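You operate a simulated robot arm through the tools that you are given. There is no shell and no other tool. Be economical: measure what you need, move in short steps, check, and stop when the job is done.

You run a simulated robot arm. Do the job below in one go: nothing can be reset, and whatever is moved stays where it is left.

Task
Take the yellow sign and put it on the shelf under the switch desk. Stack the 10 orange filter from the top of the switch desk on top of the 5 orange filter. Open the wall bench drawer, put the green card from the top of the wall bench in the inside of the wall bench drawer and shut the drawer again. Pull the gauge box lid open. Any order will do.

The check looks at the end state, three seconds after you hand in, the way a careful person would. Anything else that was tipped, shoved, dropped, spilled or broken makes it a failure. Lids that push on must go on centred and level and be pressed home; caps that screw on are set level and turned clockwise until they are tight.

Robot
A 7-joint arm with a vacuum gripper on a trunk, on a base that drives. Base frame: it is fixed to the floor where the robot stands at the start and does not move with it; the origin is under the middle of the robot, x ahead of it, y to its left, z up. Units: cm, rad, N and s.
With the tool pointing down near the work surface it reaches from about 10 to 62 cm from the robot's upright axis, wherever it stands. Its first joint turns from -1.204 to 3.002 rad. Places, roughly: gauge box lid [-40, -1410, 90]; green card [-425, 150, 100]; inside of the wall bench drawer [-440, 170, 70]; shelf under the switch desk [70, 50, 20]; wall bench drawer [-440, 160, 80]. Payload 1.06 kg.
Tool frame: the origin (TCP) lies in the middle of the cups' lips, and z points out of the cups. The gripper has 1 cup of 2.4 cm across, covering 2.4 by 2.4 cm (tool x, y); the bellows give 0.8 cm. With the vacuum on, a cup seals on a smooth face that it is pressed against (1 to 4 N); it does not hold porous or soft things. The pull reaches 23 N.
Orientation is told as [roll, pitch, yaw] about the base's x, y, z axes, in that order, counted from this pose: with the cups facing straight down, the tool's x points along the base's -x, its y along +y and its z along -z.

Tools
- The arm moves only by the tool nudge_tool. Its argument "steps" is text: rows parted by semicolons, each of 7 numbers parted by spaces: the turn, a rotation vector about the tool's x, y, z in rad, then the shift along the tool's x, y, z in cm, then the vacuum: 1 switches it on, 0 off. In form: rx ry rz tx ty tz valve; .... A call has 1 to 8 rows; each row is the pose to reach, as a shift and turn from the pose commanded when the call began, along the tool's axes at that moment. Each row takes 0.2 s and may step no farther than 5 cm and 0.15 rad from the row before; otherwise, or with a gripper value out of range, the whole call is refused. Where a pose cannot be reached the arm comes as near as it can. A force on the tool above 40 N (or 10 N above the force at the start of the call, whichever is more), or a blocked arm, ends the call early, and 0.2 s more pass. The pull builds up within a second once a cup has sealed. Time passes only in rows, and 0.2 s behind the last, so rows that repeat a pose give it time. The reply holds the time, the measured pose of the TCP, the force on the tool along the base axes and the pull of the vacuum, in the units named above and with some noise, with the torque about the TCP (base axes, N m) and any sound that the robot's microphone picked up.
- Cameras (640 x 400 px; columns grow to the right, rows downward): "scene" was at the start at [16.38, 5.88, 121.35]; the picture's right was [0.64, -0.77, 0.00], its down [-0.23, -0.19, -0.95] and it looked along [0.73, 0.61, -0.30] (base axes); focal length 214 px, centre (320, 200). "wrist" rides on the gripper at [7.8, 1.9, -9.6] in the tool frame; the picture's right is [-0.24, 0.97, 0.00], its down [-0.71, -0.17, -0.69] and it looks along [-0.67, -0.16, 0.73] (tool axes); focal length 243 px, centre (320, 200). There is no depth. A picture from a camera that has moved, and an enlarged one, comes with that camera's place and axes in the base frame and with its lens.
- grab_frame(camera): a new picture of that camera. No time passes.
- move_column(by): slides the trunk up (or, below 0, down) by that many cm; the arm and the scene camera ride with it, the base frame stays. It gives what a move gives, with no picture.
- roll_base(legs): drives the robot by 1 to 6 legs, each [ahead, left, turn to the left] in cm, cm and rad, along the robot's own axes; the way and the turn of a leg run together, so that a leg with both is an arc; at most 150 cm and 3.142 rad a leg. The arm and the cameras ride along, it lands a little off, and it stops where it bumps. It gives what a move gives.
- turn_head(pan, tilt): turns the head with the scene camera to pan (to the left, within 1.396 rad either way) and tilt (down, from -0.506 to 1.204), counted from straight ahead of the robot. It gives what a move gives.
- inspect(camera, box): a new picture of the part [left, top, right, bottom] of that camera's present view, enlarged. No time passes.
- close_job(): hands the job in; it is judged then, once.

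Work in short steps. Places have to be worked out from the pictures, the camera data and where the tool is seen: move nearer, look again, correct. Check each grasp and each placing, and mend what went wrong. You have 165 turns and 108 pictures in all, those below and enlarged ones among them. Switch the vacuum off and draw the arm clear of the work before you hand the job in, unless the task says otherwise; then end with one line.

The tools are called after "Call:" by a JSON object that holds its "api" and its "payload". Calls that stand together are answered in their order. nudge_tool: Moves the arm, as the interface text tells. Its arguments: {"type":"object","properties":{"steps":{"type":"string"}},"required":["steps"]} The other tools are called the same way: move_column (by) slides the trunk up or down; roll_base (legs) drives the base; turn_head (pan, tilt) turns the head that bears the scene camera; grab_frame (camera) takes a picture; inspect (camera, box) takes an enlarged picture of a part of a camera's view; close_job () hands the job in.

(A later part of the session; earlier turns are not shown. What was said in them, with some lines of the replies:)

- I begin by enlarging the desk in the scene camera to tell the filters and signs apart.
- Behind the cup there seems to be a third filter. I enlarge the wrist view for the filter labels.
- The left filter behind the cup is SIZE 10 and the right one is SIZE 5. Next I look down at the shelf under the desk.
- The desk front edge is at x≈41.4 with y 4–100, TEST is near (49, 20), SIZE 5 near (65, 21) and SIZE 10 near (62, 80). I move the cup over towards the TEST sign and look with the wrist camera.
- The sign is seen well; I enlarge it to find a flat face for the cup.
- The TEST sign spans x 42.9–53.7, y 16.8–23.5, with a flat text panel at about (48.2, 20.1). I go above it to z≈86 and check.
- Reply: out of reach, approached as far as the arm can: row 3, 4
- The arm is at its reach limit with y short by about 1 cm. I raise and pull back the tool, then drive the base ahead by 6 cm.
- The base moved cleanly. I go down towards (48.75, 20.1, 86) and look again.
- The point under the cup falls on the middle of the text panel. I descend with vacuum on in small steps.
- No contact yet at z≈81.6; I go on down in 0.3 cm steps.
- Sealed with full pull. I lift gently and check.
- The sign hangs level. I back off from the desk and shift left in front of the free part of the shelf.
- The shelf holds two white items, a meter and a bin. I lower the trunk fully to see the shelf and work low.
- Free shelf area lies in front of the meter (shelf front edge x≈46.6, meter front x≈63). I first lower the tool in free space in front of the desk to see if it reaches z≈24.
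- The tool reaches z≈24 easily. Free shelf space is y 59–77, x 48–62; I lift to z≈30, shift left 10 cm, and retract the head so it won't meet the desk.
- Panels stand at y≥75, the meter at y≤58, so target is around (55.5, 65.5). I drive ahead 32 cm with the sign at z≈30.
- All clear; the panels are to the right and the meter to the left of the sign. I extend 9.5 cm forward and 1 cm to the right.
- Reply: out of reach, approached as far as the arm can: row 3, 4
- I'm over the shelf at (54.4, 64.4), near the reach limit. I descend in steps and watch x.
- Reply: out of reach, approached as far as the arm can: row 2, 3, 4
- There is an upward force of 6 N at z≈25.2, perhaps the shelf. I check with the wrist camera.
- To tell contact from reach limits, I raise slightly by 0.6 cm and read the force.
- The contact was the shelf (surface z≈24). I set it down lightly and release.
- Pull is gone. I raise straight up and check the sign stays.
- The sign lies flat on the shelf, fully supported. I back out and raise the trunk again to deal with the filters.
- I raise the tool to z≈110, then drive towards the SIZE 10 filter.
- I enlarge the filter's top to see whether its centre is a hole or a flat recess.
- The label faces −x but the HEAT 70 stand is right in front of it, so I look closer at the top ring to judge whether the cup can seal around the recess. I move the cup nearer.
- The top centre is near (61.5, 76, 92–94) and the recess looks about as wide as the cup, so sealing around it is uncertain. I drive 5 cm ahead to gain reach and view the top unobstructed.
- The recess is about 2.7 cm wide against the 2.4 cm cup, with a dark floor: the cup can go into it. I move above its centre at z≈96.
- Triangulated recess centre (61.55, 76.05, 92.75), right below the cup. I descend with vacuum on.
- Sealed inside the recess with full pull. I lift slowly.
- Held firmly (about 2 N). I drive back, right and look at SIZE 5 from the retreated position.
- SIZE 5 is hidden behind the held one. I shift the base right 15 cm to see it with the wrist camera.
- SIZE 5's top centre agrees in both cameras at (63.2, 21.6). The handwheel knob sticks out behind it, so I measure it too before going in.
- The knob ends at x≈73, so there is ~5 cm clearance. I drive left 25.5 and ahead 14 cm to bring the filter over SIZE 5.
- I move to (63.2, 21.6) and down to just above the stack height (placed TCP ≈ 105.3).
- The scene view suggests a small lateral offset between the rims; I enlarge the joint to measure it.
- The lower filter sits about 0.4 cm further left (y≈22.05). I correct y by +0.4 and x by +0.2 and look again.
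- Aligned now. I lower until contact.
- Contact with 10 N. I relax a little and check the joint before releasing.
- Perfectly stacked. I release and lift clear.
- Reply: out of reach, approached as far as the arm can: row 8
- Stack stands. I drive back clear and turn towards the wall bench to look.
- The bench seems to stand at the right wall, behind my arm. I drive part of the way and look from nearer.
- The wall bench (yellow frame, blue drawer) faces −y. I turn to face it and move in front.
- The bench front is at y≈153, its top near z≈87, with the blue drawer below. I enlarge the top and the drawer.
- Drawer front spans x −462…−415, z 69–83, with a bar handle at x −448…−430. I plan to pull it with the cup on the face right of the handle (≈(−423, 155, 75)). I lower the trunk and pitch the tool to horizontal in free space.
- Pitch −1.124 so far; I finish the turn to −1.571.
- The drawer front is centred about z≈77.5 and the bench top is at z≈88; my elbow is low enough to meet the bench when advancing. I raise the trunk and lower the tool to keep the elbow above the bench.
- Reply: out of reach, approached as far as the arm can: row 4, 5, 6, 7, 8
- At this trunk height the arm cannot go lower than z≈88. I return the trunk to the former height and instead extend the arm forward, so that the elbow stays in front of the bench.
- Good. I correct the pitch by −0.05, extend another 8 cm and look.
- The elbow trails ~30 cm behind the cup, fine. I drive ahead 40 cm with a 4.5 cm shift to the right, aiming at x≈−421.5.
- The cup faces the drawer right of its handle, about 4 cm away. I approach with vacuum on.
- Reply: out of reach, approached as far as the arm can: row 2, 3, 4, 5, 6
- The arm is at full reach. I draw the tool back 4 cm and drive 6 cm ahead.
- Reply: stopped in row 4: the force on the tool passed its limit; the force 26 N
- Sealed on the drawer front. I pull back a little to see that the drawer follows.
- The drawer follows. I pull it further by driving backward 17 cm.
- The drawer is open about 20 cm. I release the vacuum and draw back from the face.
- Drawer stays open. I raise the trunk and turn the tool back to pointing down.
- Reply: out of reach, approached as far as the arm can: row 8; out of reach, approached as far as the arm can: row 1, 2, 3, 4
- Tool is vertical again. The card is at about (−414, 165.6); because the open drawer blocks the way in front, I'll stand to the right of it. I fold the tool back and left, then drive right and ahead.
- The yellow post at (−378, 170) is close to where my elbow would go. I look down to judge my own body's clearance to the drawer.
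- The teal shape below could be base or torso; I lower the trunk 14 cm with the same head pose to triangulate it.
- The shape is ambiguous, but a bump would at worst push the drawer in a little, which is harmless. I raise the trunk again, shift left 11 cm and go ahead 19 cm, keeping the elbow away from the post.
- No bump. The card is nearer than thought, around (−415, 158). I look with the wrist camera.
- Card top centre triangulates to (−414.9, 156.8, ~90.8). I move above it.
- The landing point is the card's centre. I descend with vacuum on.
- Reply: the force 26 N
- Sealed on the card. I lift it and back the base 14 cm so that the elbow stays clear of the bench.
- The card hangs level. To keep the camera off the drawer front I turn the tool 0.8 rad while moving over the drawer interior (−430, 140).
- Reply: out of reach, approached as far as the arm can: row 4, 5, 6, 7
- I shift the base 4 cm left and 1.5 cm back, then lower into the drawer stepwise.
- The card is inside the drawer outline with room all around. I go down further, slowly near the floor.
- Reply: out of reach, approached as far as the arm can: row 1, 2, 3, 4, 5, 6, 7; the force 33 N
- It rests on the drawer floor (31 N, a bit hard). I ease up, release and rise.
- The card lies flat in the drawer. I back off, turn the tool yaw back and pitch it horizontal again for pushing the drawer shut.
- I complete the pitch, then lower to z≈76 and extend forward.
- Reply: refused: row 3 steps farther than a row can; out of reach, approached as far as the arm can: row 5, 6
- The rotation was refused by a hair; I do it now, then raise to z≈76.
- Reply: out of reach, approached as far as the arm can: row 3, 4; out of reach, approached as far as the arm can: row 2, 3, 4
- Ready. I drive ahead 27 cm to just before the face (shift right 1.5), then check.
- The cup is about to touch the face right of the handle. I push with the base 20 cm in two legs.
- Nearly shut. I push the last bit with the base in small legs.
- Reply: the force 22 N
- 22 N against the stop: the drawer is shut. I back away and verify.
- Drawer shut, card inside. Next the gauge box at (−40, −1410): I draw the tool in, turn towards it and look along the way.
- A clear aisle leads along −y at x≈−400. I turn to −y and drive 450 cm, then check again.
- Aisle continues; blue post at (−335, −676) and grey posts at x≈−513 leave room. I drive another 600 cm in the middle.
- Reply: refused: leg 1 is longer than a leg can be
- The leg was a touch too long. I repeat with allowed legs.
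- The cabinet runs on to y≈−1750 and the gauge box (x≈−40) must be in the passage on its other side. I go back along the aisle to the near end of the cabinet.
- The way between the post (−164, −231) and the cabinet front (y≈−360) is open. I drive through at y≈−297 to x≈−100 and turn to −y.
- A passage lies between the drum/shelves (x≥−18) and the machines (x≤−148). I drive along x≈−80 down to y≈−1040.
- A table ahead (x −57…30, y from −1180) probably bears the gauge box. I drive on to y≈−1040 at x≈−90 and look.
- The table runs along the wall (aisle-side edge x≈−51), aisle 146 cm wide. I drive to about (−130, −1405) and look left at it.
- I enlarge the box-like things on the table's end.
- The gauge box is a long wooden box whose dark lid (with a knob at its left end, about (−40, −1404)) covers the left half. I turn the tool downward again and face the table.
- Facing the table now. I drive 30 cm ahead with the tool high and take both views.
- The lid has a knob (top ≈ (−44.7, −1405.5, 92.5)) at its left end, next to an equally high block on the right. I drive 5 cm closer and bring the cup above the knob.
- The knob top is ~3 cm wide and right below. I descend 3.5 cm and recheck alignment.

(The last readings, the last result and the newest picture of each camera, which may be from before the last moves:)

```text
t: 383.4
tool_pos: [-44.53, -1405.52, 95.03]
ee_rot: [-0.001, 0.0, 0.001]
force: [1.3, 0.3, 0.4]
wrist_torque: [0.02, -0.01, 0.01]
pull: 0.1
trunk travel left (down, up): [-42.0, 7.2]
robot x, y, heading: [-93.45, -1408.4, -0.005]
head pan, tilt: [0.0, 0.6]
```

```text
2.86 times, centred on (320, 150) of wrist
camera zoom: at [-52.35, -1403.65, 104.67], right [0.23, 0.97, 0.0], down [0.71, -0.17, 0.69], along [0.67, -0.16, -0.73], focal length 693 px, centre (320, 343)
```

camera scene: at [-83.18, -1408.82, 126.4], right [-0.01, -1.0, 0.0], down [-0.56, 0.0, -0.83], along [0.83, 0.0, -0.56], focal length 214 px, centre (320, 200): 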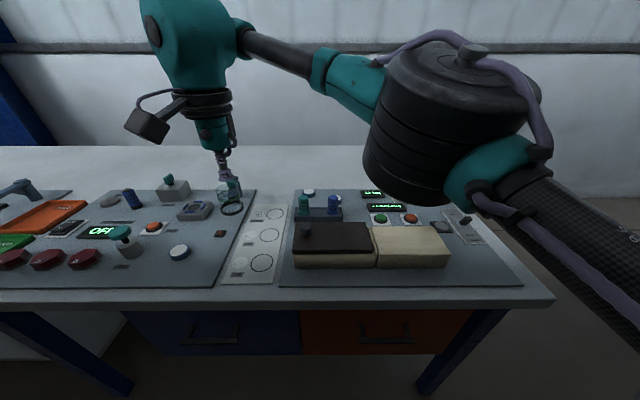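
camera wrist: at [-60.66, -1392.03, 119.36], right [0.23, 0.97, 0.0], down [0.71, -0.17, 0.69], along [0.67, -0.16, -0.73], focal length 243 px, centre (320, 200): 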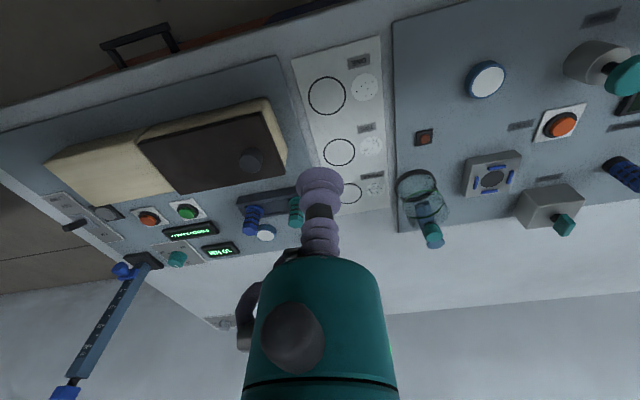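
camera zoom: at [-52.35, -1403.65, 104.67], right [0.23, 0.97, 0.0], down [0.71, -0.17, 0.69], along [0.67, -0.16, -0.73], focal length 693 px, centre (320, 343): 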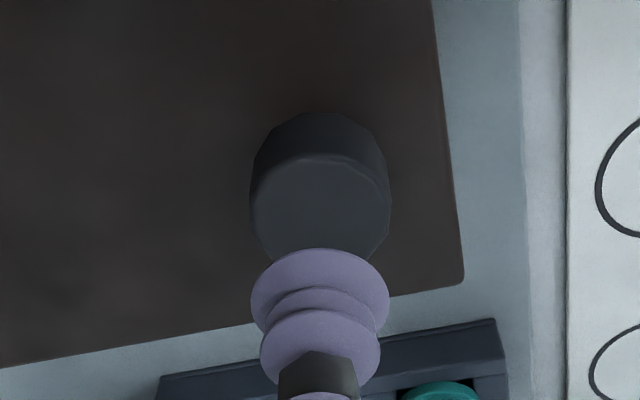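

Two views agree: knob top at z≈92, centred under the cup. I descend with vacuum on.

Call:
{"api": "nudge_tool", "payload": {"steps": "0 0 0 0 0 1.5 1; 0 0 0 0 0 2.3 1; 0 0 0 0 0 2.8 1; 0 0 0 0 0 3.1 1; 0 0 0 0 0 3.1 1"}}

```text
t: 384.6
tool_pos: [-44.48, -1405.71, 92.24]
ee_rot: [0.002, -0.003, 0.0]
force: [0.7, -1.9, 19.3]
wrist_torque: [-0.01, 0.04, -0.08]
pull: 22.8
trunk travel left (down, up): [-42.0, 7.2]
robot x, y, heading: [-93.35, -1408.7, -0.007]
head pan, tilt: [0.0, 0.6]
```

Sealed on the knob. I test by lifting slightly, reading the force.

Call:
{"api": "nudge_tool", "payload": {"steps": "0 0 0 0 0 -0.4 1; 0 0 0 0 0 -0.8 1; 0 0 0 0 0 -0.8 1"}}

```text
t: 385.4
tool_pos: [-44.74, -1405.61, 92.59]
ee_rot: [-0.003, 0.005, -0.001]
force: [-1.6, -0.5, -16.3]
wrist_torque: [0.02, 0.0, -0.06]
pull: 22.9
trunk travel left (down, up): [-42.0, 7.2]
robot x, y, heading: [-93.22, -1408.59, -0.0]
head pan, tilt: [0.0, 0.6]
```

It does not lift (−16 N), so the lid slides. I relax the lift and try a small slide to the right (−y).

Call:
{"api": "nudge_tool", "payload": {"steps": "0 0 0 0 0 0.4 1; 0 0 0 0 -0.4 0.4 1; 0 0 0 0 -0.8 0.4 1; 0 0 0 0 -0.8 0.4 1"}}

```text
t: 386.4
tool_pos: [-44.68, -1406.19, 92.56]
ee_rot: [0.003, -0.003, 0.002]
force: [-1.5, 0.6, 6.9]
wrist_torque: [-0.02, 0.01, 0.01]
pull: 23.2
trunk travel left (down, up): [-42.0, 7.2]
robot x, y, heading: [-93.05, -1408.34, -0.003]
head pan, tilt: [0.0, 0.6]
```

It slides to −y with hardly any force. I go on 4 cm and look.

Call:
{"api": "nudge_tool", "payload": {"steps": "0 0 0 0 -1 -0.1 1; 0 0 0 0 -2 -0.1 1; 0 0 0 0 -3 -0.1 1; 0 0 0 0 -4 -0.1 1; 0 0 0 0 -4 -0.1 1"}}

Call:
{"api": "grab_frame", "payload": {"camera": "scene"}}

```text
t: 387.6
tool_pos: [-44.63, -1410.42, 92.62]
ee_rot: [-0.002, 0.001, 0.001]
force: [-5.5, -0.5, -6.9]
wrist_torque: [0.01, 0.0, -0.08]
pull: 22.9
trunk travel left (down, up): [-42.0, 7.2]
robot x, y, heading: [-93.82, -1408.5, -0.006]
head pan, tilt: [0.0, 0.6]
```

```text
12 pictures are left
camera scene: at [-78.17, -1408.86, 126.4], right [-0.01, -1.0, 0.0], down [-0.56, 0.0, -0.83], along [0.83, -0.01, -0.56], focal length 214 px, centre (320, 200)
```

scene: 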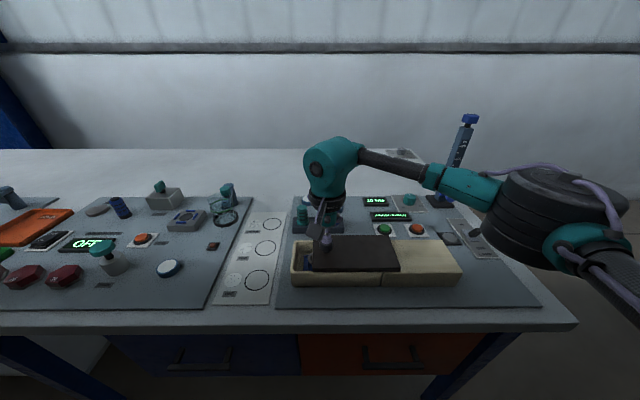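

The lid slides over the block and the box is opening. I continue in 2 cm steps.

Call:
{"api": "nudge_tool", "payload": {"steps": "0 0 0 0 -2 0.1 1; 0 0 0 0 -4 0.1 1; 0 0 0 0 -6 0.1 1; 0 0 0 0 -8 0.1 1; 0 0 0 0 -9 0.1 1; 0 0 0 0 -9 0.1 1"}}

```text
t: 389.0
tool_pos: [-44.66, -1419.25, 92.69]
ee_rot: [0.001, -0.002, 0.0]
force: [-3.4, 0.6, 5.7]
wrist_torque: [0.01, -0.03, 0.01]
pull: 23.3
trunk travel left (down, up): [-42.0, 7.2]
robot x, y, heading: [-94.08, -1408.84, -0.002]
head pan, tilt: [0.0, 0.6]
```

Still free. I slide further until a stop shows.

Call:
{"api": "nudge_tool", "payload": {"steps": "0 0 0 0 -1 0 1; 0 0 0 0 -2 0 1; 0 0 0 0 -3 0 1; 0 0 0 0 -4 0 1; 0 0 0 0 -4 0 1"}}

Call:
{"api": "grab_frame", "payload": {"camera": "scene"}}

```text
t: 390.2
tool_pos: [-44.6, -1423.37, 92.38]
ee_rot: [0.001, -0.001, 0.001]
force: [-4.1, -0.1, 9.5]
wrist_torque: [-0.01, -0.02, 0.07]
pull: 22.7
trunk travel left (down, up): [-42.0, 7.2]
robot x, y, heading: [-93.57, -1408.62, -0.008]
head pan, tilt: [0.0, 0.6]
```

```text
11 pictures are left
camera scene: at [-78.26, -1408.84, 126.41], right [-0.01, -1.0, 0.0], down [-0.56, 0.0, -0.83], along [0.83, -0.01, -0.56], focal length 214 px, centre (320, 200)
```

scene: 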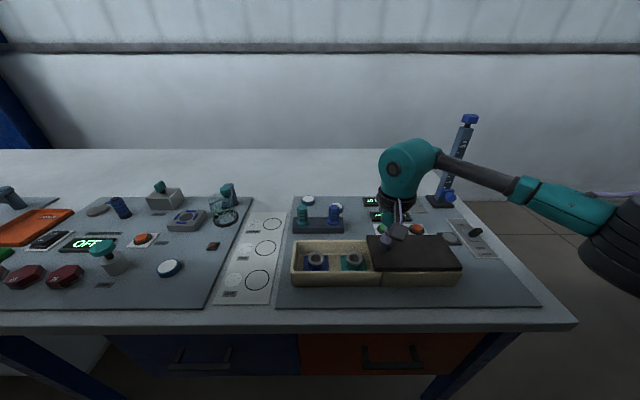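

The compartments are exposed; I try the last bit up to the stop.

Call:
{"api": "nudge_tool", "payload": {"steps": "0 0 0 0 -0.5 -0.1 1; 0 0 0 0 -1 -0.1 1; 0 0 0 0 -1.5 -0.1 1; 0 0 0 0 -1.5 -0.1 1"}}

```text
t: 391.2
tool_pos: [-44.62, -1424.95, 92.59]
ee_rot: [-0.001, -0.001, 0.001]
force: [0.3, 0.5, 0.8]
wrist_torque: [0.0, 0.0, -0.01]
pull: 0.0
trunk travel left (down, up): [-42.0, 7.2]
robot x, y, heading: [-93.93, -1408.57, -0.005]
head pan, tilt: [0.0, 0.6]
```

The seal broke as the lid met its stop. I switch off, rise and look.

Call:
{"api": "nudge_tool", "payload": {"steps": "0 0 0 0 0 -1 0; 0 0 0 0 0 -4 0; 0 0 0 0 0 -8 0; 0 0 0 0 0 -12 0; 0 0 0 0 0 -16 0"}}

Call:
{"api": "inspect", "payload": {"camera": "scene", "box": [270, 180, 500, 320]}}

```text
t: 392.4
tool_pos: [-44.73, -1424.95, 108.6]
ee_rot: [-0.001, 0.002, 0.002]
force: [-0.7, 0.0, 0.7]
wrist_torque: [-0.01, -0.01, 0.0]
pull: 0.1
trunk travel left (down, up): [-42.0, 7.2]
robot x, y, heading: [-93.72, -1408.71, -0.007]
head pan, tilt: [0.0, 0.6]
```

```text
2.78 times, centred on (385, 250) of scene
camera zoom: at [-78.18, -1408.84, 126.41], right [-0.01, -1.0, 0.0], down [-0.56, 0.0, -0.83], along [0.83, -0.01, -0.56], focal length 597 px, centre (139, 61)
```

zoom: 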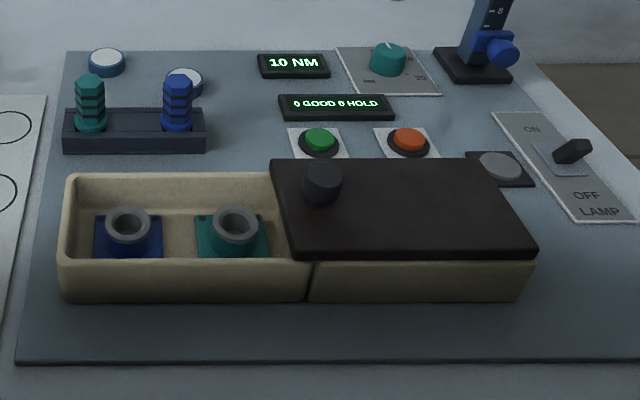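

The lid is fully open at its stop. I drive back so the arm is clear of the table.

Call:
{"api": "roll_base", "payload": {"legs": [[-35, 0, 0]]}}

Call:
{"api": "grab_frame", "payload": {"camera": "scene"}}

```text
t: 394.7
tool_pos: [-79.83, -1424.61, 108.65]
ee_rot: [-0.001, 0.0, 0.005]
force: [0.0, -0.1, 0.3]
wrist_torque: [0.01, 0.02, -0.02]
pull: 0.0
trunk travel left (down, up): [-42.0, 7.2]
robot x, y, heading: [-128.66, -1408.68, -0.003]
head pan, tilt: [0.0, 0.6]
```

```text
9 pictures are left
camera scene: at [-113.31, -1408.65, 126.41], right [0.0, -1.0, 0.0], down [-0.56, 0.0, -0.83], along [0.83, 0.0, -0.56], focal length 214 px, centre (320, 200)
```

scene: 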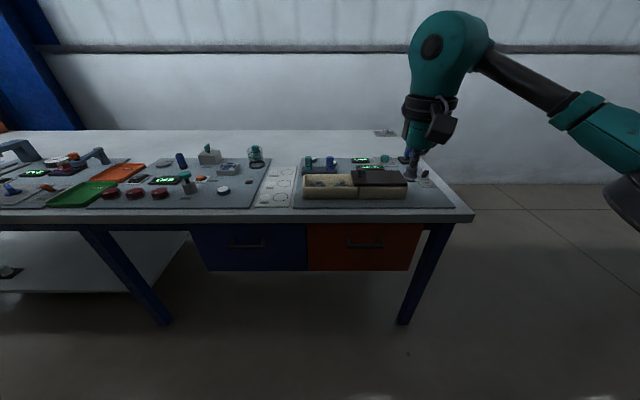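

All four parts are done, the vacuum is off and the arm is clear; I hand in.

Call:
{"api": "close_job", "payload": {}}

```text
The job is handed in.
```

All four parts were done and the job is handed in: the yellow TEST sign is on the shelf under the switch desk, the size 10 filter is stacked on the size 5, the green card is in the shut wall bench drawer, and the gauge box lid is slid open to its stop.
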